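You operate a simulated robot arm through the tools that you are given. There is no shell and no other tool. Be economical: measure what you need, move in short steps, check, and stop when the job is done.

You are at the controls of a simulated robot arm. One attempt, no reset.

Task
Open the chiller drawer, take the small purple tub from the inside of the chiller drawer and put it in the large orange bowl and shut the drawer again. Take the pink plate from the orange tray and put it on the top of the tall rack. Put the ticket that says "7" from the shelf of the end table on the brown tart. Put the cupcake from the top of the end table on top of the mug. Take the steel cup from the top of the steel rack and put it on the top of the side table. Take the numbered steamer on the top of the square table and put it away on the top of the store table. Lift the grey bin lid open. Do these in any order. Set down upright: small purple tub, steel cup.

The check looks at the end state, three seconds after you hand in, the way a careful person would. Anything else that was tipped, shoved, dropped, spilled or broken makes it a failure. A push-on lid holds only when it is set on centred and level and pressed home; a screw cap is set on level and turned clockwise until tight.

Robot
A 7-joint arm with a two-finger parallel gripper on a trunk, on a base that drives. Base frame: it is fixed to the floor where the robot stands at the start and does not move with it; the origin is under the middle of the robot, x ahead of it, y to its left, z up. Lengths are in m, angles in rad, forces in N, time in s.
Its first joint turns from -2.897 to 2.897 rad. Places, roughly: brown tart (7x7x2 cm) [3.1, 3, 0.4]; chiller drawer [0.5, -0.1, 0.3]; cupcake (7x7x6 cm) [3, 3.1, 0.8]; grey bin lid [-4.5, 0.3, 0.6]; large orange bowl (16x15x7 cm) [-3.5, 0, 0.8]; mug (12x9x10 cm) [-1.7, 4, 1.1]; numbered steamer [3.75, 5, 0.75]; pink plate (15x15x5 cm) [1.6, 1.2, 0.8]; small purple tub (7x7x8 cm) [0.6, 0, 0.2]; steel cup (8x8x9 cm) [3.9, 4.1, 1]; ticket [2.75, 3, 0.5]; top of the side table [1.5, 1, 0.8]; top of the store table [-3.2, -0.5, 0.8]; top of the tall rack [-1.5, 4.4, 1.3]. Payload 1.57 kg.
The tool frame sits at the grasp point between the pads (the TCP): z along the fingers, y along the line on which they close. The tips reach 0.03 m beyond it. The gripper opens to 0.08 m. The fingers are 0.017 m wide and 0.012 m thick; the gripper's body (0.04 by 0.082 m) begins 0.08 m behind the TCP.
Orientation is told as [roll, pitch, yaw] about the base's x, y, z axes, in that order, counted from this pose: with the fingers straight down and closing along the base's y, the tool's x points along the base's -x, its y along +y and its z along -z.

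Tools
- The arm moves only by the tool apply_moves. Its argument "targets" is a list of rows, each an object of numbers (a shift or turn left out is 0, a gripper value left out holds the last): "x", "y", "z": the shift along the tool's x, y, z in m; "rx", "ry", "rz": the turn, a rotation vector about the tool's x, y, z in degrees; "hand": the opening in per cent of the stroke, from 0 (shut) to 100 (fully open). In form: [{"x": .., "y": .., "z": .., "rx": .., "ry": .., "rz": .., "hand": ..}, ...]. A call has 1 to 20 rows; each row is the pose to reach, as a shift and turn from the pose commanded when the call began, along the tool's axes at that moment. Rows are played at 5 a second. More than 0.05 m and 0.15 rad between two rows, or a gripper value outside its range, and nothing of the call is played. A pose out of reach is approached as far as the arm can. The call stops where the force on the tool passes 40 N (or 10 N more than at its start, if that is more) or the arm is blocked; 0.2 s more then pass. The fingers move at their own pace (about 0.072 m/s each) and stop on an object; they squeeze with about 40 N. The grip force told is the motor's: it shows also when the fingers shut on nothing. Time passes only in rows, and 0.2 s behind the last, so rows that repeat a pose let the fingers close. The reply holds the time, the measured pose of the TCP, the force on the tool along the base axes, the opening and the grip force, in the units named above and with some noise, with the torque about the TCP (base axes, N m) and any sound that the robot's microphone picked up.
- Cameras (640 x 400 px; columns grow to the right, rows downward): "scene" is now at [0.2208, 0.0251, 1.1652]; the picture's right is [0.46, -0.89, 0.00], its down [-0.83, -0.43, -0.36] and it looks along [0.32, 0.17, -0.93] (base axes); focal length 269 px, centre (320, 200). "wrist" rides on the gripper at [0.072, -0.007, -0.122] in the tool frame; the picture's right is [0.09, 1.00, 0.00], its down [-0.84, 0.08, -0.54] and it looks along [-0.54, 0.05, 0.84] (tool axes); focal length 238 px, centre (320, 200). There is no depth. A picture from a camera that has moved, and an enlarged one, comes with that camera's place and axes in the base frame and with its lens.
- capture(camera): a new picture of that camera. No time passes.
- move_column(by): slides the trunk up (or, below 0, down) by that many m; the arm and the scene camera ride with it, the base frame stays. It gives what a move gives, with no picture.
- drive_base(legs): drives the robot by 1 to 6 legs, each [ahead, left, turn to the left] in m, m and rad, along the robot's own axes; the way and the turn of a leg run together, so that a leg with both is an arc; at most 1.5 m and 3.142 rad a leg. The arm and the cameras ride along, it lands a little off, and it stops where it bumps. It gives what a move gives.
- pan_tilt(pan, tilt): turns the head with the scene camera to pan (to the left, within 1.501 rad either way) and tilt (down, from -0.506 to 1.204), counted from straight ahead of the robot. It gives what a move gives.
- enlarge(camera, box): a new picture of the part [left, top, right, bottom] of that camera's present view, enlarged. No time passes.
- job_done(): hands the job in; it is judged then, once.

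Go step by step. Nothing tells you exact positions but the pictures and the camera data: compare them with the known pose of the tool, close in by small moves and look again before you grip or let go. The budget is 217 turns and 198 pictures, counting those below and the enlarged ones. Unless the task says otherwise, let go and move clear before handing in, and close with one line.

The tools are called after "Request:" by a JSON object that holds its "api" and its "payload". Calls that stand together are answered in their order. apply_moves: Moves the arm, as the interface text tells. Its arguments: {"type":"object","properties":{"targets":{"type":"array","items":{"type":"object","properties":{"x":{"type":"number"},"y":{"type":"number"},"z":{"type":"number"},"rx":{"type":"number"},"ry":{"type":"number"},"rz":{"type":"number"},"hand":{"type":"number"}}}}},"required":["targets"]} The other tools are called the same way: move_column (by) slides the trunk up or down; drive_base (legs) drives the base; pan_tilt (pan, tilt) turns the head that bears the scene camera; capture (camera) takes a picture; enlarge (camera, box) takes an enlarged picture of a part of a camera's view; job_done () hands the job in.

At the start:

```text
clock: 0.0
tcp_pos: [0.2665, 0.2608, 0.6019]
tcp_rot: [0.0, 0.0, 0.0]
contact_force: [0.0, 0.3, -0.7]
moment: [0.0, 0.0, 0.0]
gripper_width: 0.0799
grip_force: 0.0
trunk travel left (down, up): [-0.425, 0.565]
robot x, y, heading: [0.0009, -0.0061, -0.003]
head pan, tilt: [0.483, 1.201]
```

scene: 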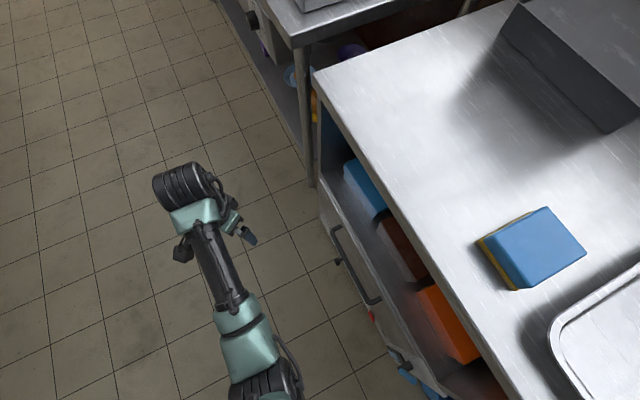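
wrist: 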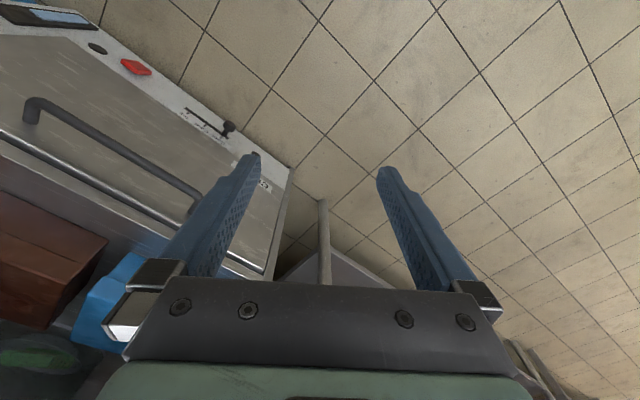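

I see the counter with the chiller drawer ahead of the robot and the arm to the left. I'll look around before moving.

Request:
{"api": "pan_tilt", "payload": {"pan": 0, "tilt": 0.9}}

Request:
{"api": "capture", "payload": {"camera": "scene"}}

Request:
{"api": "pan_tilt", "payload": {"pan": 0.6, "tilt": 0.3}}

Request:
{"api": "capture", "payload": {"camera": "scene"}}

Request:
{"api": "pan_tilt", "payload": {"pan": 1.5, "tilt": 0.3}}

Request:
{"api": "capture", "payload": {"camera": "scene"}}

Request:
{"api": "pan_tilt", "payload": {"pan": -1.2, "tilt": 0.4}}

Request:
{"api": "capture", "payload": {"camera": "scene"}}

```text
clock: 0.9
tcp_pos: [0.266, 0.2613, 0.6012]
tcp_rot: [0.0, 0.001, 0.0]
contact_force: [-0.1, -0.6, -0.1]
moment: [-0.03, 0.02, 0.0]
gripper_width: 0.08
grip_force: 0.1
trunk travel left (down, up): [-0.425, 0.565]
robot x, y, heading: [0.0006, -0.0022, -0.0]
head pan, tilt: [0.0, 0.901]
```

```text
195 pictures are left
camera scene: at [0.2468, -0.0008, 1.185], right [0.0, -1.0, 0.0], down [-0.78, 0.0, -0.62], along [0.62, 0.0, -0.78], focal length 269 px, centre (320, 200)
```

scene: 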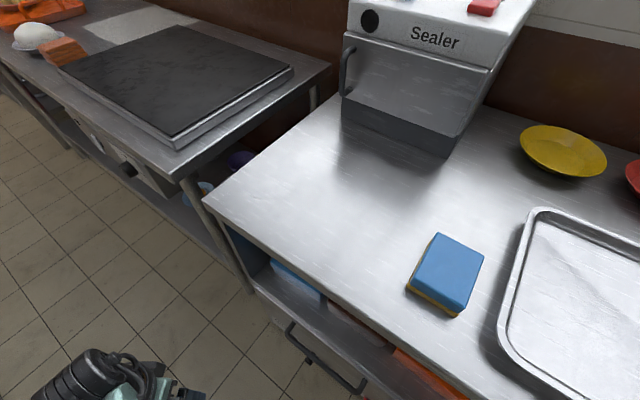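

```text
clock: 1.9
tcp_pos: [0.2657, 0.2605, 0.602]
tcp_rot: [0.0, 0.0, 0.002]
contact_force: [0.2, 0.1, -0.3]
moment: [0.02, 0.01, 0.02]
gripper_width: 0.08
grip_force: 0.1
trunk travel left (down, up): [-0.425, 0.565]
robot x, y, heading: [-0.0008, -0.0019, 0.005]
head pan, tilt: [0.6, 0.3]
```

```text
194 pictures are left
camera scene: at [0.2484, 0.0518, 1.2372], right [0.56, -0.83, 0.0], down [-0.24, -0.17, -0.95], along [0.79, 0.54, -0.3], focal length 269 px, centre (320, 200)
```

scene: 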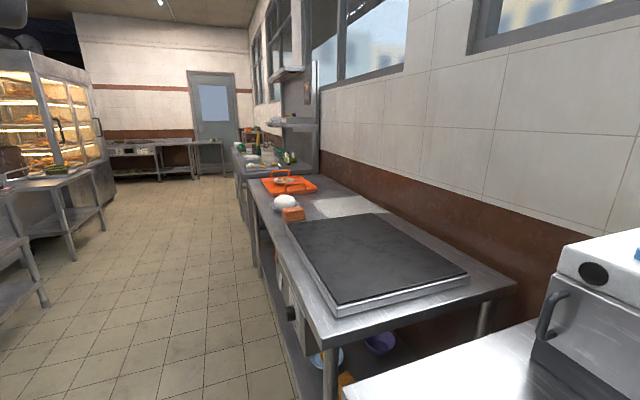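

```text
clock: 3.1
tcp_pos: [0.2667, 0.2604, 0.6019]
tcp_rot: [0.0, -0.002, 0.0]
contact_force: [0.2, -0.2, -0.8]
moment: [-0.01, 0.0, 0.03]
gripper_width: 0.0799
grip_force: 0.0
trunk travel left (down, up): [-0.425, 0.565]
robot x, y, heading: [-0.0033, 0.0023, 0.005]
head pan, tilt: [1.499, 0.3]
```

```text
193 pictures are left
camera scene: at [0.1781, 0.0922, 1.2373], right [1.0, -0.07, 0.0], down [-0.02, -0.29, -0.96], along [0.07, 0.95, -0.3], focal length 269 px, centre (320, 200)
```

scene: 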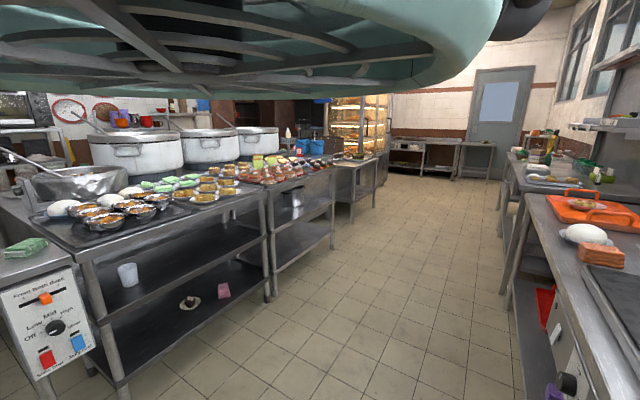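

```text
clock: 5.5
tcp_pos: [0.2649, 0.2615, 0.6026]
tcp_rot: [0.0, 0.0, -0.001]
contact_force: [0.5, -0.4, 0.0]
moment: [0.0, -0.01, -0.01]
gripper_width: 0.0799
grip_force: 0.0
trunk travel left (down, up): [-0.425, 0.565]
robot x, y, heading: [-0.0015, -0.0, 0.004]
head pan, tilt: [-1.201, 0.4]
```

```text
192 pictures are left
camera scene: at [0.2048, -0.0872, 1.228], right [-0.93, -0.36, 0.0], down [-0.14, 0.36, -0.92], along [0.33, -0.86, -0.39], focal length 269 px, centre (320, 200)
```

scene: 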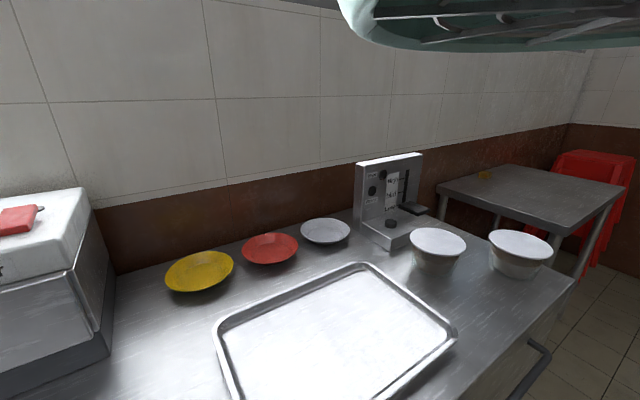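

The counter runs at roughly 55° in the base frame, with the drawer handle around [0.36, -0.02, 0.38]. I'll back off and turn to face the drawer squarely.

Request:
{"api": "drive_base", "payload": {"legs": [[-0.25, 0.17, 0], [0, 0, -0.6]]}}

Request:
{"api": "pan_tilt", "payload": {"pan": 0, "tilt": 1.1}}

Request:
{"api": "capture", "payload": {"camera": "scene"}}

Request:
{"api": "capture", "payload": {"camera": "wrist"}}

```text
clock: 9.2
tcp_pos: [0.1211, 0.2395, 0.6005]
tcp_rot: [0.001, -0.002, -0.591]
contact_force: [0.0, 0.7, -0.5]
moment: [0.02, -0.02, 0.03]
gripper_width: 0.08
grip_force: 0.0
trunk travel left (down, up): [-0.425, 0.565]
robot x, y, heading: [-0.2475, 0.1674, -0.592]
head pan, tilt: [-1.201, 0.4]
```

```text
clock: 10.6
tcp_pos: [0.1214, 0.2395, 0.6012]
tcp_rot: [0.0, -0.001, -0.593]
contact_force: [0.6, -0.3, -0.5]
moment: [-0.02, 0.0, -0.02]
gripper_width: 0.08
grip_force: 0.1
trunk travel left (down, up): [-0.425, 0.565]
robot x, y, heading: [-0.2488, 0.1733, -0.589]
head pan, tilt: [0.0, 1.1]
```

```text
191 pictures are left
camera scene: at [-0.0502, 0.0394, 1.1712], right [-0.56, -0.83, 0.0], down [-0.74, 0.5, -0.45], along [0.38, -0.25, -0.89], focal length 269 px, centre (320, 200)
```

scene: 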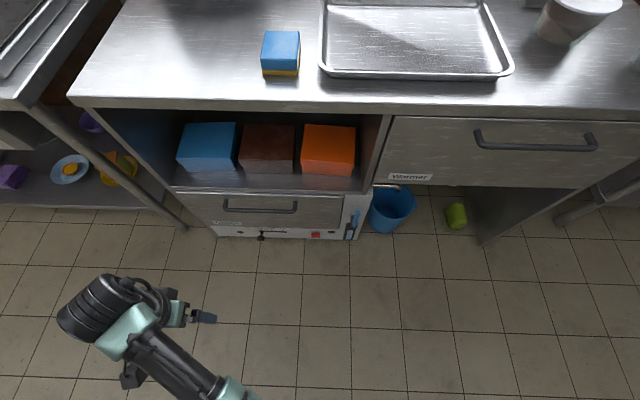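

```text
190 pictures are left
camera wrist: at [0.0586, 0.2732, 0.7237], right [0.48, 0.88, 0.0], down [0.74, -0.4, 0.54], along [0.48, -0.26, -0.84], focal length 238 px, centre (320, 200)
```

wrist: 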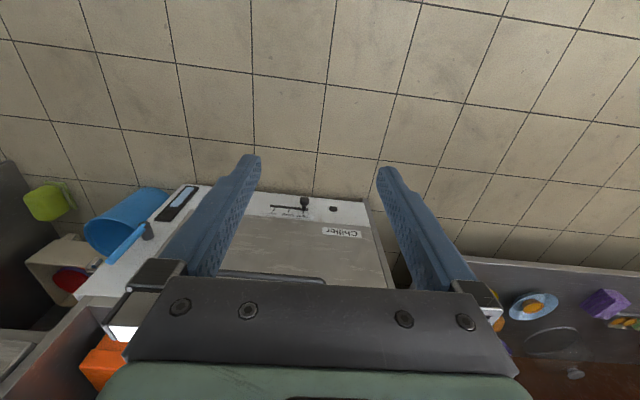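

Handle mid is about [0.365, -0.007, 0.384], with the inward normal at heading ≈ -0.62. I'll turn the gripper to close vertically, then tilt it forward.

Request:
{"api": "drive_base", "payload": {"legs": [[0, 0, -0.03]]}}

Request:
{"api": "apply_moves", "payload": {"targets": [{"rz": 8}, {"rz": 16}, {"rz": 24}, {"rz": 32}, {"rz": 40}, {"rz": 48}, {"rz": 56}, {"rz": 64}, {"rz": 72}, {"rz": 80}, {"rz": 86}, {"rz": 90}]}}

Request:
{"api": "apply_moves", "payload": {"targets": [{"rx": -8}, {"rx": -16}, {"rx": -24}, {"rx": -32}, {"rx": -40}, {"rx": -48}, {"rx": -56}, {"rx": -64}, {"rx": -72}, {"rx": -80}, {"rx": -86}, {"rx": -90}]}}

Request:
{"api": "capture", "payload": {"camera": "scene"}}

```text
clock: 11.3
tcp_pos: [0.1235, 0.228, 0.6027]
tcp_rot: [0.0, 0.0, -0.622]
contact_force: [0.0, -0.6, 0.2]
moment: [0.0, 0.03, 0.0]
gripper_width: 0.0798
grip_force: 0.0
trunk travel left (down, up): [-0.425, 0.565]
robot x, y, heading: [-0.247, 0.1695, -0.622]
head pan, tilt: [0.0, 1.1]
```

```text
clock: 13.9
tcp_pos: [0.1226, 0.2286, 0.602]
tcp_rot: [-0.001, 0.001, -2.194]
contact_force: [-0.5, -0.4, -0.7]
moment: [0.04, 0.01, -0.02]
gripper_width: 0.0802
grip_force: 0.0
trunk travel left (down, up): [-0.425, 0.565]
robot x, y, heading: [-0.2448, 0.1676, -0.62]
head pan, tilt: [0.0, 1.1]
```

```text
clock: 16.6
tcp_pos: [0.1411, 0.2218, 0.7514]
tcp_rot: [1.559, -0.021, -2.213]
contact_force: [-4.0, 7.7, 0.4]
moment: [-0.02, 0.02, -0.3]
gripper_width: 0.0799
grip_force: 0.0
out of reach, approached as far as the arm can: row 8, 9, 10, 11, 12
trunk travel left (down, up): [-0.425, 0.565]
robot x, y, heading: [-0.2457, 0.1721, -0.621]
head pan, tilt: [0.0, 1.1]
```

```text
189 pictures are left
camera scene: at [-0.0539, 0.0347, 1.1713], right [-0.58, -0.81, 0.0], down [-0.73, 0.52, -0.45], along [0.37, -0.26, -0.89], focal length 269 px, centre (320, 200)
```

scene: 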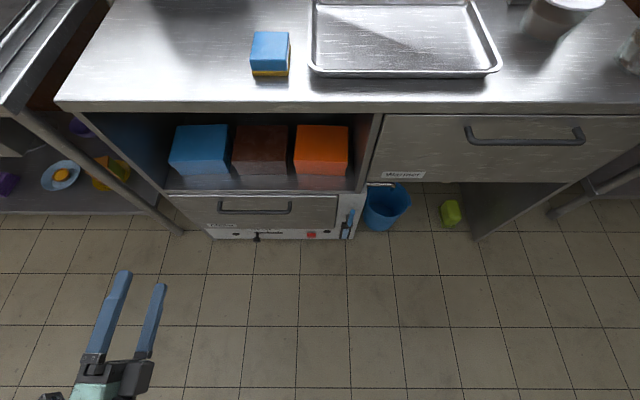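

The gripper points forward now. I'll lower the trunk to handle height and approach.

Request:
{"api": "move_column", "payload": {"by": -0.365}}

Request:
{"api": "drive_base", "payload": {"legs": [[0.0, -0.056, 0], [0.2, 0, 0]]}}

Request:
{"api": "capture", "payload": {"camera": "scene"}}

Request:
{"api": "capture", "payload": {"camera": "wrist"}}

```text
clock: 20.1
tcp_pos: [0.1389, 0.2314, 0.3845]
tcp_rot: [1.557, -0.023, -2.184]
contact_force: [-0.1, 1.3, 0.4]
moment: [0.0, -0.03, 0.01]
gripper_width: 0.08
grip_force: 0.1
trunk travel left (down, up): [-0.06, 0.93]
robot x, y, heading: [-0.2435, 0.1706, -0.624]
head pan, tilt: [0.0, 1.1]
```

```text
clock: 22.3
tcp_pos: [0.2714, 0.066, 0.386]
tcp_rot: [1.559, -0.021, -2.183]
contact_force: [0.4, 0.2, 0.6]
moment: [0.01, 0.01, -0.01]
gripper_width: 0.0803
grip_force: 0.1
trunk travel left (down, up): [-0.06, 0.93]
robot x, y, heading: [-0.1119, 0.0035, -0.622]
head pan, tilt: [0.0, 1.1]
```

```text
188 pictures are left
camera scene: at [0.0792, -0.1309, 0.8062], right [-0.58, -0.81, 0.0], down [-0.73, 0.52, -0.45], along [0.37, -0.26, -0.89], focal length 269 px, centre (320, 200)
```

scene: 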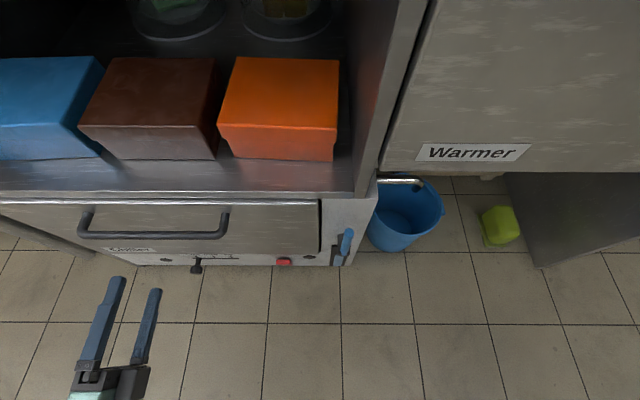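

```text
187 pictures are left
camera wrist: at [0.2141, 0.195, 0.3792], right [0.08, 0.08, 0.99], down [-0.92, -0.37, 0.1], along [0.38, -0.92, 0.05], focal length 238 px, centre (320, 200)
```

wrist: 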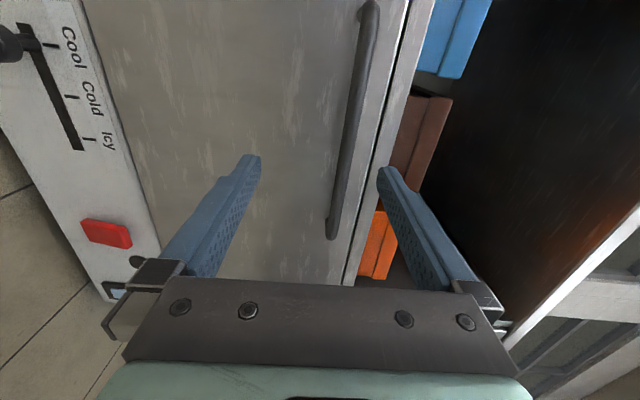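

Triangulation puts the handle at z≈0.407 and about 0.10 m ahead of the TCP. I'll raise the trunk 2 cm and edge forward.

Request:
{"api": "move_column", "payload": {"by": 0.021}}

Request:
{"api": "drive_base", "payload": {"legs": [[0.075, 0, 0]]}}

Request:
{"api": "capture", "payload": {"camera": "scene"}}

Request:
{"api": "capture", "payload": {"camera": "wrist"}}

```text
clock: 22.9
tcp_pos: [0.2722, 0.0671, 0.4066]
tcp_rot: [1.556, -0.021, -2.183]
contact_force: [0.5, 0.4, -0.8]
moment: [0.01, 0.01, -0.02]
gripper_width: 0.0802
grip_force: 0.0
trunk travel left (down, up): [-0.081, 0.909]
robot x, y, heading: [-0.1104, 0.0047, -0.619]
head pan, tilt: [0.0, 1.1]
```

```text
clock: 24.0
tcp_pos: [0.3332, 0.0226, 0.4062]
tcp_rot: [1.557, -0.021, -2.185]
contact_force: [0.7, 0.8, -0.5]
moment: [0.0, 0.01, -0.01]
gripper_width: 0.0798
grip_force: 0.2
trunk travel left (down, up): [-0.081, 0.909]
robot x, y, heading: [-0.0505, -0.0424, -0.617]
head pan, tilt: [0.0, 1.1]
```

```text
186 pictures are left
camera scene: at [0.1401, -0.1744, 0.8272], right [-0.58, -0.81, 0.0], down [-0.73, 0.52, -0.45], along [0.37, -0.26, -0.89], focal length 269 px, centre (320, 200)
```

scene: 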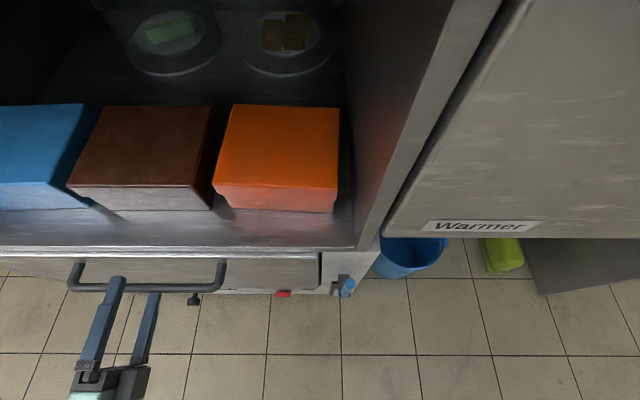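

```text
185 pictures are left
camera wrist: at [0.275, 0.1515, 0.4002], right [0.08, 0.08, 0.99], down [-0.92, -0.37, 0.1], along [0.38, -0.92, 0.05], focal length 238 px, centre (320, 200)
```

wrist: 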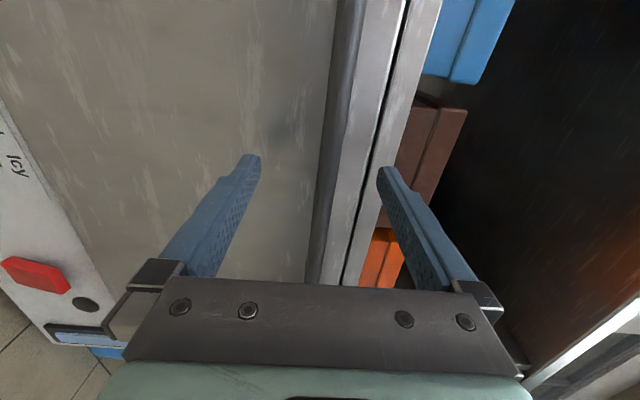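

The bar is between the fingers but near the tips; a bit further in, then I'll close.

Request:
{"api": "drive_base", "payload": {"legs": [[0.024, 0, 0]]}}

Request:
{"api": "apply_moves", "payload": {"targets": [{"hand": 50}, {"hand": 20}, {"hand": 0}, {"hand": 0}]}}

Request:
{"api": "capture", "payload": {"camera": "wrist"}}

```text
clock: 24.8
tcp_pos: [0.3523, 0.0077, 0.4069]
tcp_rot: [1.555, -0.02, -2.186]
contact_force: [-0.1, -0.4, -0.5]
moment: [-0.02, 0.0, 0.0]
gripper_width: 0.0799
grip_force: 0.1
trunk travel left (down, up): [-0.081, 0.909]
robot x, y, heading: [-0.0317, -0.0512, -0.621]
head pan, tilt: [0.0, 1.1]
```

```text
clock: 25.8
tcp_pos: [0.3525, 0.0084, 0.4111]
tcp_rot: [1.565, -0.014, -2.185]
contact_force: [-4.3, 0.2, 24.9]
moment: [0.57, -0.23, -0.16]
gripper_width: 0.0142
grip_force: 30.4
trunk travel left (down, up): [-0.081, 0.909]
robot x, y, heading: [-0.0298, -0.053, -0.623]
head pan, tilt: [0.0, 1.1]
```

```text
184 pictures are left
camera wrist: at [0.2955, 0.1373, 0.4041], right [0.06, 0.08, 0.99], down [-0.92, -0.37, 0.09], along [0.38, -0.93, 0.05], focal length 238 px, centre (320, 200)
```

wrist: 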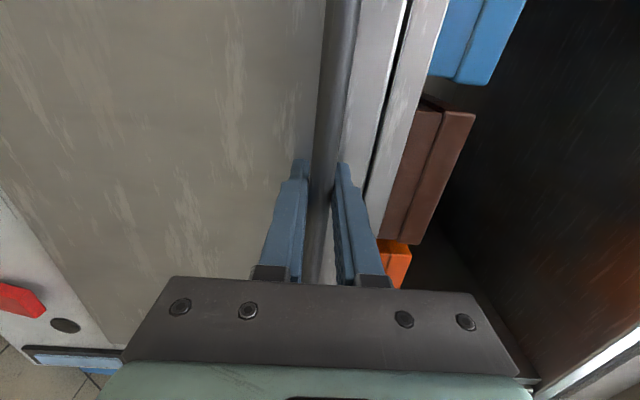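

Handle gripped. I'll relieve the vertical load and pull straight back.

Request:
{"api": "move_column", "payload": {"by": 0.008}}

Request:
{"api": "drive_base", "payload": {"legs": [[-0.1, 0, 0], [-0.14, 0, 0]]}}

Request:
{"api": "capture", "payload": {"camera": "scene"}}

```text
clock: 26.4
tcp_pos: [0.3519, 0.009, 0.4108]
tcp_rot: [1.55, -0.027, -2.183]
contact_force: [4.2, 3.9, -7.0]
moment: [0.37, -0.31, -0.36]
gripper_width: 0.0142
grip_force: 30.4
trunk travel left (down, up): [-0.089, 0.901]
robot x, y, heading: [-0.033, -0.051, -0.62]
head pan, tilt: [0.0, 1.1]
```

```text
clock: 28.4
tcp_pos: [0.1585, 0.1467, 0.4111]
tcp_rot: [1.546, -0.024, -2.179]
contact_force: [6.0, 10.5, -25.8]
moment: [0.41, -0.41, 0.35]
gripper_width: 0.0141
grip_force: 30.2
trunk travel left (down, up): [-0.089, 0.901]
robot x, y, heading: [-0.2246, 0.084, -0.614]
head pan, tilt: [0.0, 1.1]
```

```text
183 pictures are left
camera scene: at [-0.0321, -0.0506, 0.8348], right [-0.58, -0.81, 0.0], down [-0.73, 0.52, -0.45], along [0.37, -0.26, -0.89], focal length 269 px, centre (320, 200)
```

scene: 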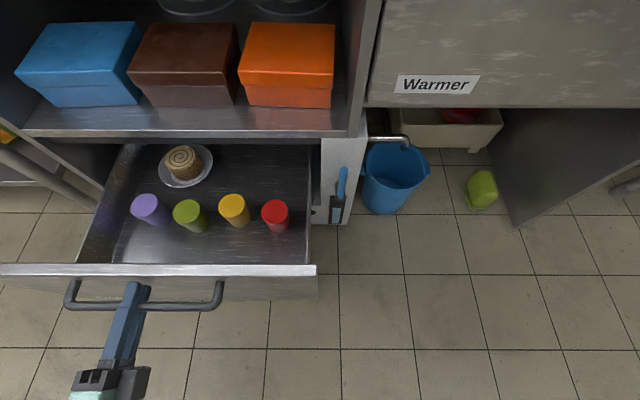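

The drawer is open and the purple tub is visible at left. I'd like more clearance from the counter edge, so I'll try pulling a bit further.

Request:
{"api": "drive_base", "payload": {"legs": [[-0.06, 0, 0]]}}

Request:
{"api": "capture", "payload": {"camera": "scene"}}

```text
clock: 29.4
tcp_pos: [0.11, 0.1822, 0.412]
tcp_rot: [1.547, -0.024, -2.178]
contact_force: [0.7, 3.4, -9.9]
moment: [0.38, -0.31, 0.21]
gripper_width: 0.0141
grip_force: 30.3
trunk travel left (down, up): [-0.089, 0.901]
robot x, y, heading: [-0.2758, 0.1187, -0.617]
head pan, tilt: [0.0, 1.1]
```

```text
182 pictures are left
camera scene: at [-0.0816, -0.0158, 0.835], right [-0.58, -0.81, 0.0], down [-0.73, 0.52, -0.45], along [0.37, -0.26, -0.89], focal length 269 px, centre (320, 200)
```

scene: 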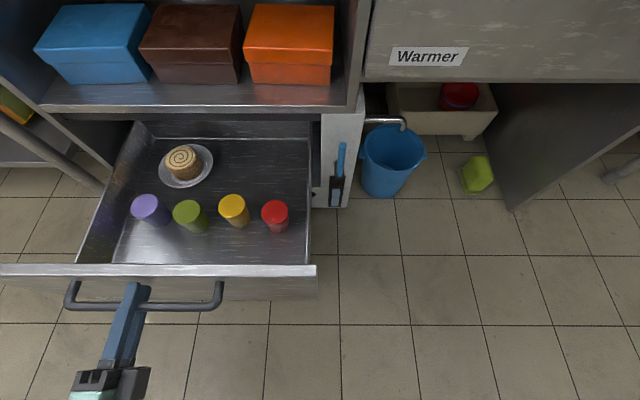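

Drawer is open 0.30 m. I'll release, back off, and turn the gripper back to pointing down (fingers closing along the drawer direction).

Request:
{"api": "apply_moves", "payload": {"targets": [{"hand": 60}, {"hand": 100}, {"hand": 100}]}}

Request:
{"api": "drive_base", "payload": {"legs": [[-0.12, 0, 0]]}}

Request:
{"api": "move_column", "payload": {"by": 0.25}}

Request:
{"api": "apply_moves", "payload": {"targets": [{"rx": 8}, {"rx": 16}, {"rx": 24}, {"rx": 32}, {"rx": 40}, {"rx": 48}, {"rx": 56}, {"rx": 64}, {"rx": 72}, {"rx": 80}, {"rx": 86}, {"rx": 90}]}}

Request:
{"api": "capture", "payload": {"camera": "scene"}}

Request:
{"api": "capture", "payload": {"camera": "wrist"}}

```text
clock: 30.2
tcp_pos: [0.1102, 0.1823, 0.4106]
tcp_rot: [1.547, -0.021, -2.177]
contact_force: [0.3, -0.6, 0.4]
moment: [0.04, 0.02, 0.01]
gripper_width: 0.0798
grip_force: 0.0
trunk travel left (down, up): [-0.089, 0.901]
robot x, y, heading: [-0.2679, 0.1204, -0.619]
head pan, tilt: [0.0, 1.1]
```

```text
clock: 31.4
tcp_pos: [0.0146, 0.2509, 0.4113]
tcp_rot: [1.547, -0.024, -2.182]
contact_force: [0.1, 0.9, -0.4]
moment: [0.0, 0.01, -0.01]
gripper_width: 0.0801
grip_force: 0.0
trunk travel left (down, up): [-0.089, 0.901]
robot x, y, heading: [-0.3657, 0.1903, -0.62]
head pan, tilt: [0.0, 1.1]
```

```text
clock: 34.0
tcp_pos: [0.0153, 0.2497, 0.6606]
tcp_rot: [1.547, -0.024, -2.182]
contact_force: [0.4, -1.2, 0.3]
moment: [-0.01, 0.02, -0.02]
gripper_width: 0.0801
grip_force: 0.2
trunk travel left (down, up): [-0.339, 0.651]
robot x, y, heading: [-0.369, 0.1872, -0.618]
head pan, tilt: [0.0, 1.1]
```

```text
clock: 36.6
tcp_pos: [0.0147, 0.2519, 0.661]
tcp_rot: [-0.026, -0.025, -2.178]
contact_force: [-0.4, -0.2, -0.7]
moment: [0.02, -0.01, -0.02]
gripper_width: 0.0803
grip_force: 0.2
out of reach, approached as far as the arm can: row 7, 8, 9
trunk travel left (down, up): [-0.339, 0.651]
robot x, y, heading: [-0.3656, 0.1904, -0.623]
head pan, tilt: [0.0, 1.1]
```

```text
181 pictures are left
camera scene: at [-0.1784, 0.0525, 1.0851], right [-0.58, -0.81, 0.0], down [-0.72, 0.52, -0.45], along [0.37, -0.26, -0.89], focal length 269 px, centre (320, 200)
```

scene: 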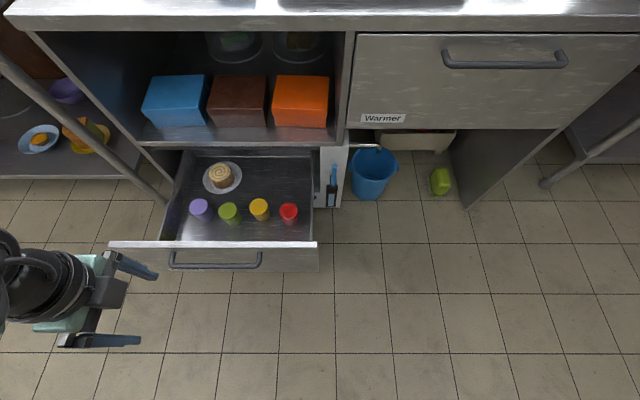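

```text
180 pictures are left
camera wrist: at [0.0551, 0.3147, 0.7813], right [0.87, -0.49, -0.03], down [-0.4, -0.73, 0.56], along [-0.3, -0.48, -0.83], focal length 238 px, centre (320, 200)
```

wrist: 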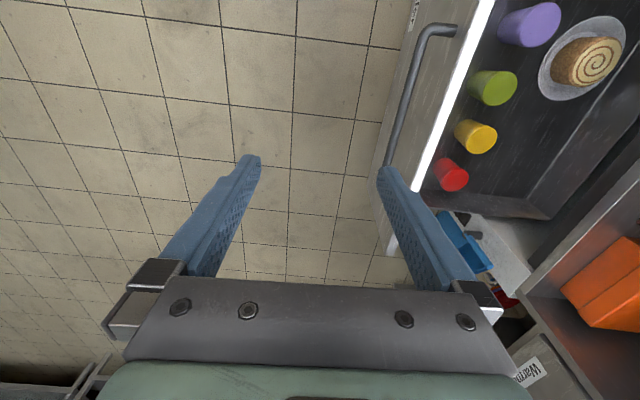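

Tub top is at about [0.363, 0.155, 0.29]. I can't reach it over the drawer front, so I'll approach from the drawer's left side, with the base turned so the arm faces the tub.

Request:
{"api": "drive_base", "payload": {"legs": [[0, 0, -1.83], [-0.926, 0.101, 0]]}}

Request:
{"api": "pan_tilt", "payload": {"pan": 0.9, "tilt": 0.9}}

Request:
{"api": "capture", "payload": {"camera": "scene"}}

Request:
{"api": "capture", "payload": {"camera": "wrist"}}

```text
clock: 45.8
tcp_pos: [0.3589, 0.3241, 0.6615]
tcp_rot: [-0.024, -0.024, 2.297]
contact_force: [-0.1, -1.2, 0.3]
moment: [0.02, 0.0, 0.0]
gripper_width: 0.0798
grip_force: 0.0
trunk travel left (down, up): [-0.339, 0.651]
robot x, y, heading: [0.3855, 0.7097, -2.43]
head pan, tilt: [0.0, 1.1]
```

```text
clock: 47.0
tcp_pos: [0.3587, 0.3235, 0.6604]
tcp_rot: [-0.024, -0.025, 2.297]
contact_force: [-0.1, -0.2, 0.3]
moment: [0.0, 0.02, 0.03]
gripper_width: 0.0801
grip_force: 0.0
trunk travel left (down, up): [-0.339, 0.651]
robot x, y, heading: [0.3864, 0.7116, -2.427]
head pan, tilt: [0.901, 0.901]
```

```text
179 pictures are left
camera scene: at [0.2637, 0.523, 1.099], right [-1.0, -0.04, 0.0], down [-0.03, 0.78, -0.62], along [0.03, -0.62, -0.78], focal length 269 px, centre (320, 200)
```

scene: 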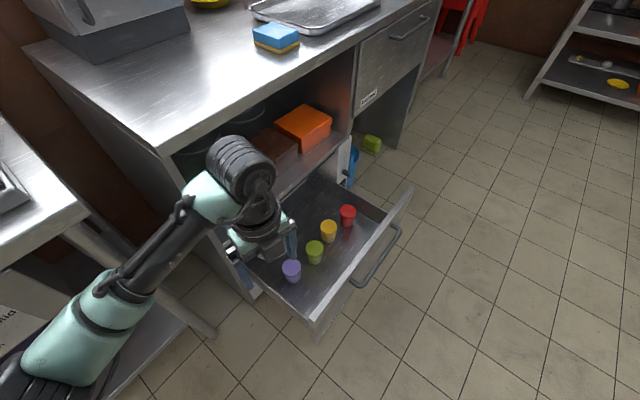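

```text
178 pictures are left
camera wrist: at [0.4119, 0.2694, 0.7816], right [-0.68, -0.73, -0.03], down [-0.61, 0.56, 0.56], along [-0.39, 0.4, -0.83], focal length 238 px, centre (320, 200)
```

wrist: 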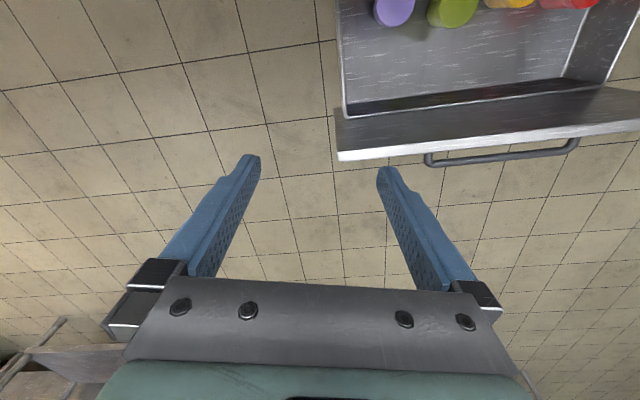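

Good view: tubs sit near the left side of the drawer. I'll rotate the gripper so it closes along the drawer's pull direction.

Request:
{"api": "apply_moves", "payload": {"targets": [{"rz": -8}, {"rz": -16}, {"rz": -24}, {"rz": -32}, {"rz": -40}, {"rz": -48}, {"rz": -56}, {"rz": -64}, {"rz": -72}, {"rz": -80}, {"rz": -88}, {"rz": -96}, {"rz": -102}]}}

Request:
{"api": "capture", "payload": {"camera": "wrist"}}

```text
clock: 49.8
tcp_pos: [0.3588, 0.3235, 0.6608]
tcp_rot: [-0.018, 0.029, -2.205]
contact_force: [0.3, -0.1, -0.5]
moment: [-0.02, -0.01, 0.0]
gripper_width: 0.0802
grip_force: 0.1
trunk travel left (down, up): [-0.339, 0.651]
robot x, y, heading: [0.3912, 0.7093, -2.429]
head pan, tilt: [0.901, 0.901]
```

```text
177 pictures are left
camera wrist: at [0.3967, 0.3814, 0.7854], right [0.86, -0.51, -0.02], down [-0.43, -0.74, 0.52], along [-0.28, -0.44, -0.86], focal length 238 px, centre (320, 200)
```

wrist: 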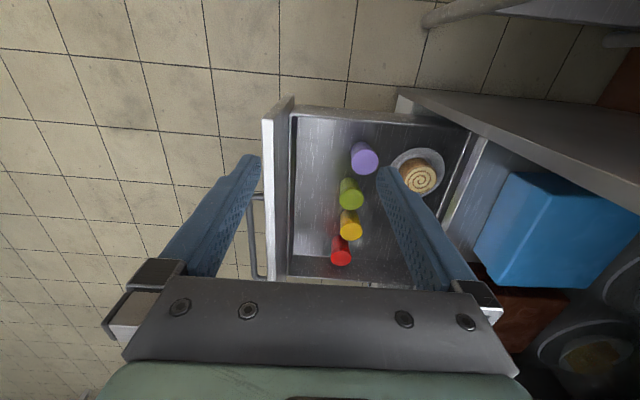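

Tub reads near [0.37, 0.165]. I'll level the tool, lower partway, and move most of the way in.

Request:
{"api": "apply_moves", "payload": {"targets": [{"rx": -1.03, "ry": -1.66}]}}

Request:
{"api": "move_column", "payload": {"by": -0.2}}

Request:
{"api": "drive_base", "payload": {"legs": [[0.08, 0.104, 0]]}}

Request:
{"api": "capture", "payload": {"camera": "wrist"}}

Request:
{"api": "capture", "payload": {"camera": "scene"}}

```text
clock: 50.2
tcp_pos: [0.3594, 0.3224, 0.6609]
tcp_rot: [0.001, -0.001, -2.205]
contact_force: [-1.1, -0.5, -0.1]
moment: [-0.01, 0.0, -0.02]
gripper_width: 0.0801
grip_force: 0.2
trunk travel left (down, up): [-0.339, 0.651]
robot x, y, heading: [0.3897, 0.7118, -2.43]
head pan, tilt: [0.901, 0.901]
```

```text
clock: 52.4
tcp_pos: [0.3599, 0.3226, 0.4623]
tcp_rot: [-0.001, -0.001, -2.207]
contact_force: [0.3, 0.6, -0.1]
moment: [0.03, 0.0, -0.04]
gripper_width: 0.0801
grip_force: 0.2
trunk travel left (down, up): [-0.139, 0.851]
robot x, y, heading: [0.3882, 0.7148, -2.423]
head pan, tilt: [0.901, 0.901]
```

```text
clock: 53.6
tcp_pos: [0.3662, 0.1925, 0.4614]
tcp_rot: [-0.001, 0.002, -2.209]
contact_force: [-0.4, -0.9, -0.3]
moment: [0.02, 0.0, 0.0]
gripper_width: 0.0799
grip_force: 0.0
trunk travel left (down, up): [-0.139, 0.851]
robot x, y, heading: [0.3975, 0.5768, -2.432]
head pan, tilt: [0.901, 0.901]
```

```text
176 pictures are left
camera wrist: at [0.4052, 0.2545, 0.5835], right [0.86, -0.52, 0.0], down [-0.44, -0.72, 0.54], along [-0.28, -0.46, -0.84], focal length 238 px, centre (320, 200)
```

wrist: 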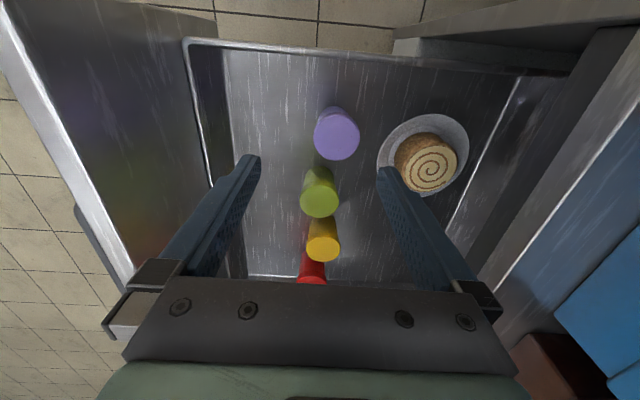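

```text
175 pictures are left
camera scene: at [0.2721, 0.393, 0.899], right [-1.0, -0.04, 0.0], down [-0.03, 0.78, -0.62], along [0.03, -0.62, -0.78], focal length 269 px, centre (320, 200)
```

scene: 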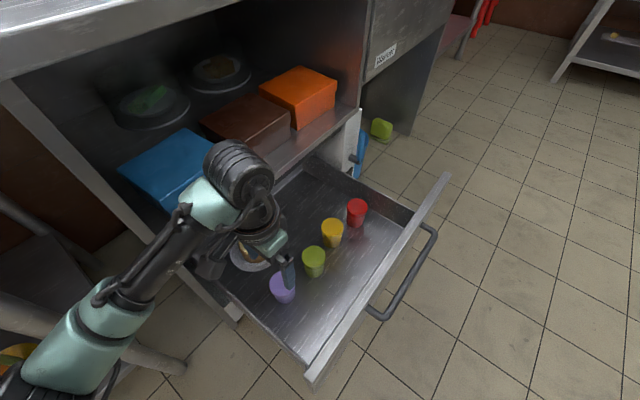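

Tub top centre computes to about [0.376, 0.165, 0.29]. I'll centre over it with the arm and lower the trunk.

Request:
{"api": "apply_moves", "payload": {"targets": [{"x": -0.008, "y": 0.012}, {"x": -0.016, "y": 0.0244}]}}

Request:
{"api": "move_column", "payload": {"by": -0.09}}

Request:
{"api": "capture", "payload": {"camera": "wrist"}}

```text
clock: 54.2
tcp_pos: [0.3766, 0.1649, 0.4606]
tcp_rot: [0.0, 0.0, -2.209]
contact_force: [-0.3, 0.7, 0.7]
moment: [-0.01, 0.0, -0.02]
gripper_width: 0.0798
grip_force: 0.0
trunk travel left (down, up): [-0.139, 0.851]
robot x, y, heading: [0.3939, 0.5813, -2.432]
head pan, tilt: [0.901, 0.901]
```

```text
clock: 55.5
tcp_pos: [0.3778, 0.1654, 0.3717]
tcp_rot: [0.0, 0.001, -2.207]
contact_force: [-0.7, -0.4, 0.4]
moment: [0.02, 0.0, -0.04]
gripper_width: 0.0797
grip_force: 0.1
trunk travel left (down, up): [-0.049, 0.941]
robot x, y, heading: [0.3991, 0.5786, -2.433]
head pan, tilt: [0.901, 0.901]
```

```text
174 pictures are left
camera wrist: at [0.4154, 0.2267, 0.4931], right [0.86, -0.52, 0.0], down [-0.44, -0.72, 0.54], along [-0.28, -0.46, -0.84], focal length 238 px, centre (320, 200)
```

wrist: 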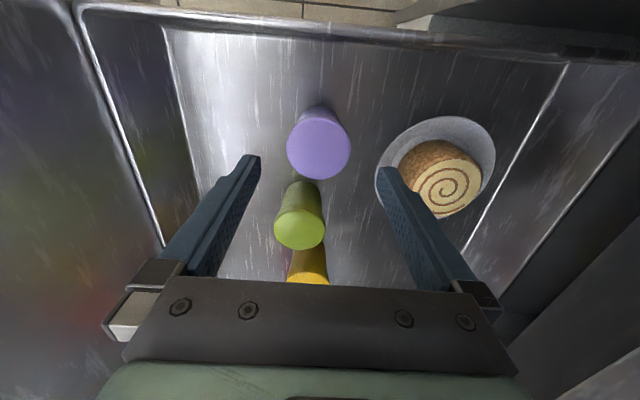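

The tub is centred between the fingers (top Ø≈56 mm at z≈0.29). Descending.

Request:
{"api": "move_column", "payload": {"by": -0.048}}

Request:
{"api": "apply_moves", "payload": {"targets": [{"z": 0.02}, {"z": 0.04}, {"z": 0.06}]}}

Request:
{"api": "capture", "payload": {"camera": "wrist"}}

Request:
{"api": "capture", "payload": {"camera": "scene"}}

```text
clock: 56.4
tcp_pos: [0.3802, 0.1631, 0.3304]
tcp_rot: [0.006, 0.0, -2.208]
contact_force: [-0.6, 1.0, 0.5]
moment: [0.01, 0.01, 0.03]
gripper_width: 0.0797
grip_force: 0.1
trunk travel left (down, up): [-0.001, 0.989]
robot x, y, heading: [0.3996, 0.5767, -2.432]
head pan, tilt: [0.901, 0.901]
```

```text
clock: 57.2
tcp_pos: [0.3784, 0.1656, 0.27]
tcp_rot: [0.005, 0.0, -2.207]
contact_force: [-0.6, -0.4, 0.4]
moment: [0.01, -0.02, -0.02]
gripper_width: 0.0799
grip_force: 0.1
trunk travel left (down, up): [-0.001, 0.989]
robot x, y, heading: [0.3978, 0.5794, -2.431]
head pan, tilt: [0.901, 0.901]
```

```text
173 pictures are left
camera wrist: at [0.4162, 0.2272, 0.3916], right [0.86, -0.52, 0.01], down [-0.44, -0.72, 0.54], along [-0.28, -0.47, -0.84], focal length 238 px, centre (320, 200)
```

wrist: 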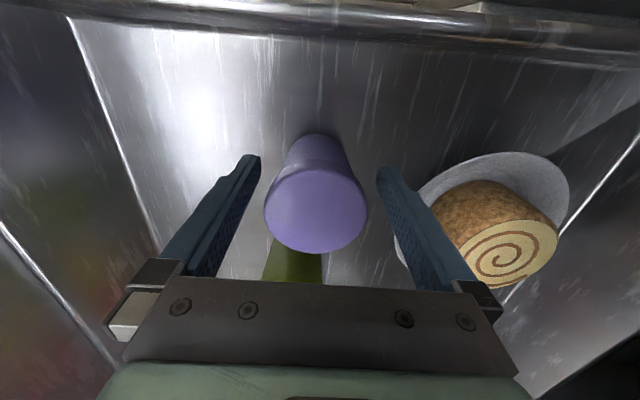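

```text
172 pictures are left
camera scene: at [0.2703, 0.3939, 0.7677], right [-1.0, -0.04, 0.0], down [-0.03, 0.78, -0.62], along [0.03, -0.62, -0.78], focal length 269 px, centre (320, 200)
```

scene: 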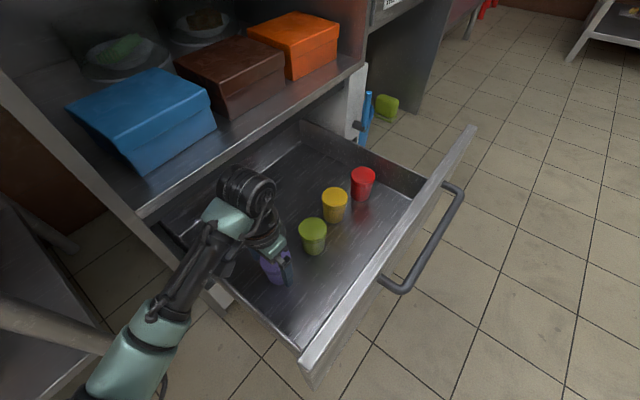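

Well centred. A further centimetre down, then grip.

Request:
{"api": "apply_moves", "payload": {"targets": [{"z": 0.01}, {"z": 0.01, "hand": 60}, {"z": 0.01, "hand": 40}, {"z": 0.01, "hand": 40}, {"z": 0.01, "hand": 0}, {"z": 0.01, "hand": 0}, {"z": 0.01, "hand": 0}]}}

Request:
{"api": "apply_moves", "payload": {"targets": [{"z": -0.03}, {"z": -0.06}]}}

Request:
{"api": "capture", "payload": {"camera": "wrist"}}

```text
clock: 58.8
tcp_pos: [0.3781, 0.1658, 0.2608]
tcp_rot: [0.005, -0.001, -2.209]
contact_force: [-1.4, 0.0, 0.1]
moment: [-0.05, 0.05, -0.02]
gripper_width: 0.0594
grip_force: 39.9
trunk travel left (down, up): [-0.001, 0.989]
robot x, y, heading: [0.3987, 0.581, -2.429]
head pan, tilt: [0.901, 0.901]
```

```text
clock: 59.4
tcp_pos: [0.3785, 0.1641, 0.3206]
tcp_rot: [0.004, 0.001, -2.208]
contact_force: [-0.1, 0.2, -2.2]
moment: [0.03, 0.04, -0.04]
gripper_width: 0.0594
grip_force: 39.8
trunk travel left (down, up): [-0.001, 0.989]
robot x, y, heading: [0.3968, 0.5803, -2.427]
head pan, tilt: [0.901, 0.901]
```

```text
171 pictures are left
camera wrist: at [0.4149, 0.226, 0.4429], right [0.86, -0.52, 0.01], down [-0.44, -0.72, 0.54], along [-0.28, -0.47, -0.84], focal length 238 px, centre (320, 200)
```

wrist: 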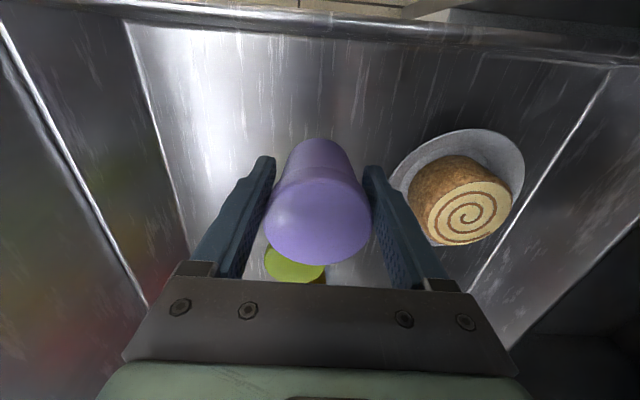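

Tub secured. Rather than a separate trip, I'll shut the drawer now by pushing the handle bar with the outer side of the finger: lift clear, go in front of the handle first.

Request:
{"api": "move_column", "payload": {"by": 0.27}}

Request:
{"api": "drive_base", "payload": {"legs": [[0.076, -0.311, 0], [0.15, 0.036, 0]]}}

Request:
{"api": "capture", "payload": {"camera": "wrist"}}

Request:
{"api": "capture", "payload": {"camera": "scene"}}

```text
clock: 62.1
tcp_pos: [0.3767, 0.1642, 0.5818]
tcp_rot: [-0.001, 0.0, -2.207]
contact_force: [0.5, -0.5, -1.0]
moment: [0.01, 0.0, 0.02]
gripper_width: 0.0594
grip_force: 39.9
trunk travel left (down, up): [-0.271, 0.719]
robot x, y, heading: [0.4016, 0.5817, -2.432]
head pan, tilt: [0.901, 0.901]
```

```text
clock: 65.3
tcp_pos: [0.0264, 0.2269, 0.5842]
tcp_rot: [0.002, 0.001, -2.209]
contact_force: [-0.2, -0.3, -1.3]
moment: [-0.01, 0.01, 0.02]
gripper_width: 0.0593
grip_force: 40.0
trunk travel left (down, up): [-0.271, 0.719]
robot x, y, heading: [0.0411, 0.6439, -2.434]
head pan, tilt: [0.901, 0.901]
```

```text
170 pictures are left
camera wrist: at [0.0647, 0.2884, 0.7052], right [0.85, -0.52, 0.0], down [-0.44, -0.72, 0.54], along [-0.28, -0.46, -0.84], focal length 238 px, centre (320, 200)
```

wrist: 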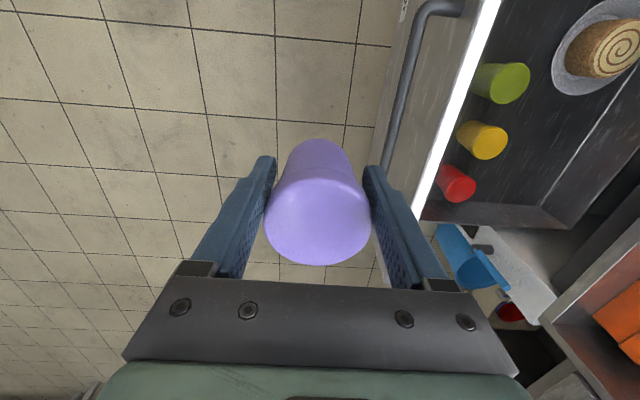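

```text
169 pictures are left
camera scene: at [-0.0785, 0.456, 1.031], right [-1.0, -0.04, 0.0], down [-0.03, 0.78, -0.62], along [0.03, -0.62, -0.78], focal length 269 px, centre (320, 200)
```

scene: 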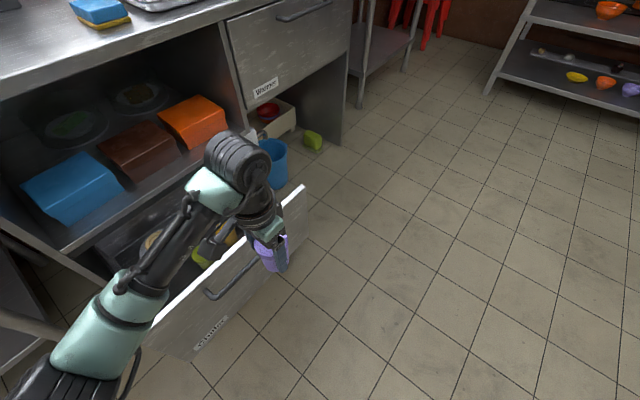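

The handle bar is about 5 cm ahead of the finger's outer side. Lowering to bar height and pushing the drawer in.

Request:
{"api": "move_column", "payload": {"by": -0.17}}

Request:
{"api": "drive_base", "payload": {"legs": [[-0.072, 0.291, 0]]}}

Request:
{"api": "capture", "payload": {"camera": "wrist"}}

```text
clock: 67.2
tcp_pos: [0.026, 0.2273, 0.412]
tcp_rot: [0.001, 0.0, -2.21]
contact_force: [-0.2, -0.4, -1.8]
moment: [0.04, 0.01, -0.01]
gripper_width: 0.0593
grip_force: 39.0
trunk travel left (down, up): [-0.101, 0.889]
robot x, y, heading: [0.0498, 0.6448, -2.43]
head pan, tilt: [0.901, 0.901]
```

```text
clock: 69.2
tcp_pos: [0.2743, 0.0499, 0.4136]
tcp_rot: [-0.001, 0.0, -2.206]
contact_force: [-0.5, 0.7, -2.0]
moment: [0.05, -0.01, -0.07]
gripper_width: 0.0595
grip_force: 40.1
trunk travel left (down, up): [-0.101, 0.889]
robot x, y, heading: [0.2903, 0.4646, -2.428]
head pan, tilt: [0.901, 0.901]
```

```text
168 pictures are left
camera wrist: at [0.3116, 0.1115, 0.5353], right [0.86, -0.52, 0.0], down [-0.43, -0.72, 0.54], along [-0.28, -0.46, -0.84], focal length 238 px, centre (320, 200)
```

wrist: 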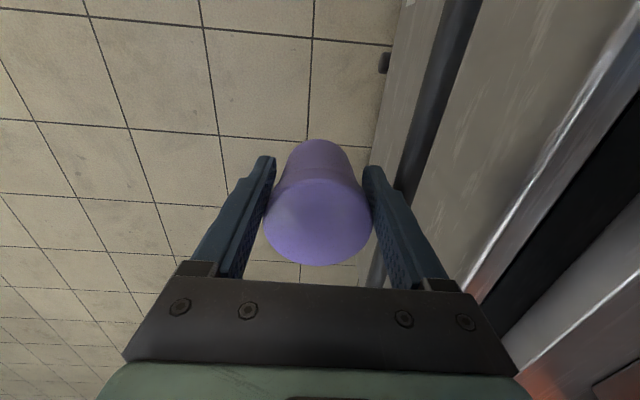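

The drawer is sliding in. Pushing the last few centimetres.

Request:
{"api": "drive_base", "payload": {"legs": [[-0.01, 0.042, 0]]}}

Request:
{"api": "capture", "payload": {"camera": "wrist"}}

Request:
{"api": "capture", "payload": {"camera": "scene"}}

```text
clock: 70.1
tcp_pos: [0.306, 0.028, 0.4129]
tcp_rot: [-0.005, 0.004, -2.214]
contact_force: [-18.6, 29.6, 5.5]
moment: [-0.1, -0.24, 0.55]
gripper_width: 0.0591
grip_force: 39.7
trunk travel left (down, up): [-0.101, 0.889]
robot x, y, heading: [0.3285, 0.4423, -2.428]
head pan, tilt: [0.901, 0.901]
```

```text
167 pictures are left
camera wrist: at [0.3444, 0.0881, 0.5352], right [0.85, -0.52, -0.01], down [-0.44, -0.72, 0.54], along [-0.29, -0.46, -0.84], focal length 238 px, centre (320, 200)
```

wrist: 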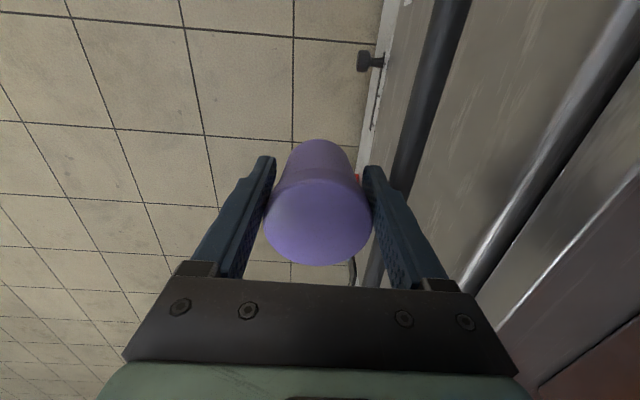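

```text
166 pictures are left
camera scene: at [0.2022, 0.2548, 0.8611], right [-1.0, -0.04, 0.0], down [-0.03, 0.78, -0.62], along [0.03, -0.62, -0.78], focal length 269 px, centre (320, 200)
```

scene: 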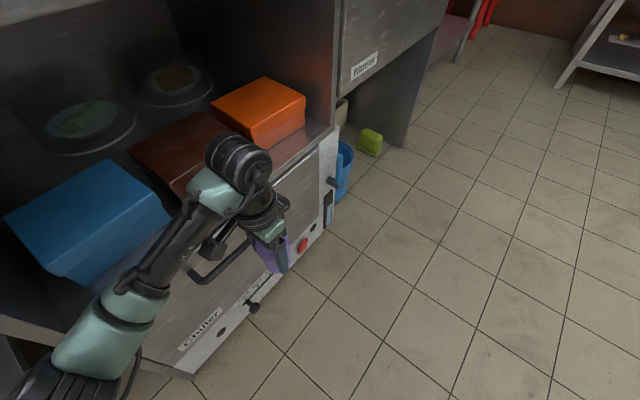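

Contact of 35 N — the drawer is at its stop. Backing off to verify, and raising the trunk.

Request:
{"api": "drive_base", "payload": {"legs": [[0.048, -0.194, 0]]}}

Request:
{"api": "move_column", "payload": {"by": 0.3}}

Request:
{"api": "capture", "payload": {"camera": "scene"}}

Request:
{"api": "pan_tilt", "payload": {"pan": -0.3, "tilt": 0.3}}

Request:
{"api": "capture", "payload": {"camera": "scene"}}

```text
clock: 71.7
tcp_pos: [0.1416, 0.1424, 0.4113]
tcp_rot: [-0.011, 0.002, -2.214]
contact_force: [0.5, 0.1, -2.0]
moment: [0.03, 0.01, -0.02]
gripper_width: 0.0588
grip_force: 40.5
trunk travel left (down, up): [-0.101, 0.889]
robot x, y, heading: [0.1631, 0.5599, -2.436]
head pan, tilt: [0.901, 0.901]
```

```text
clock: 74.7
tcp_pos: [0.1418, 0.142, 0.7117]
tcp_rot: [-0.01, 0.002, -2.215]
contact_force: [-0.6, -0.2, -2.2]
moment: [0.0, 0.01, -0.02]
gripper_width: 0.0593
grip_force: 40.4
trunk travel left (down, up): [-0.401, 0.589]
robot x, y, heading: [0.1632, 0.5581, -2.43]
head pan, tilt: [0.901, 0.901]
```

```text
165 pictures are left
camera scene: at [0.039, 0.3692, 1.1609], right [-1.0, -0.04, 0.0], down [-0.03, 0.78, -0.62], along [0.03, -0.62, -0.78], focal length 269 px, centre (320, 200)
```

scene: 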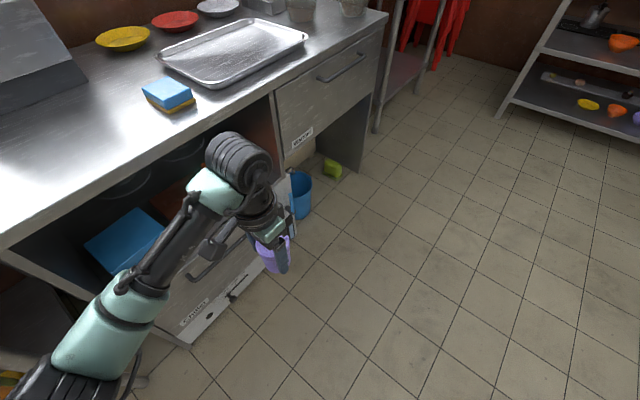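

```text
clock: 76.1
tcp_pos: [0.1413, 0.1423, 0.7118]
tcp_rot: [-0.01, 0.001, -2.216]
contact_force: [0.1, 0.2, -2.5]
moment: [0.03, -0.01, 0.0]
gripper_width: 0.0593
grip_force: 40.2
trunk travel left (down, up): [-0.401, 0.589]
robot x, y, heading: [0.1672, 0.5545, -2.428]
head pan, tilt: [-0.3, 0.3]
```

```text
164 pictures are left
camera scene: at [-0.0496, 0.4072, 1.2132], right [-0.4, 0.92, 0.0], down [0.27, 0.12, -0.96], along [-0.88, -0.38, -0.3], focal length 269 px, centre (320, 200)
```

scene: 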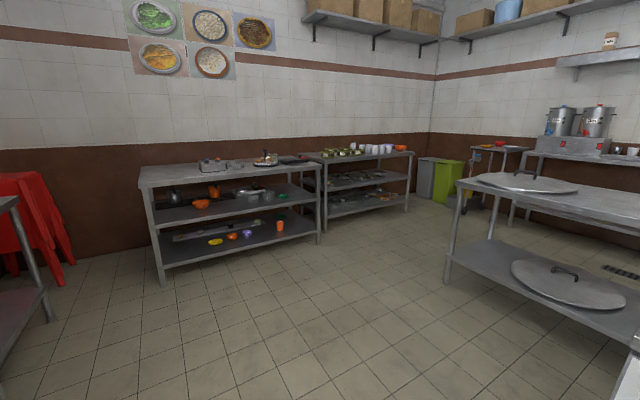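

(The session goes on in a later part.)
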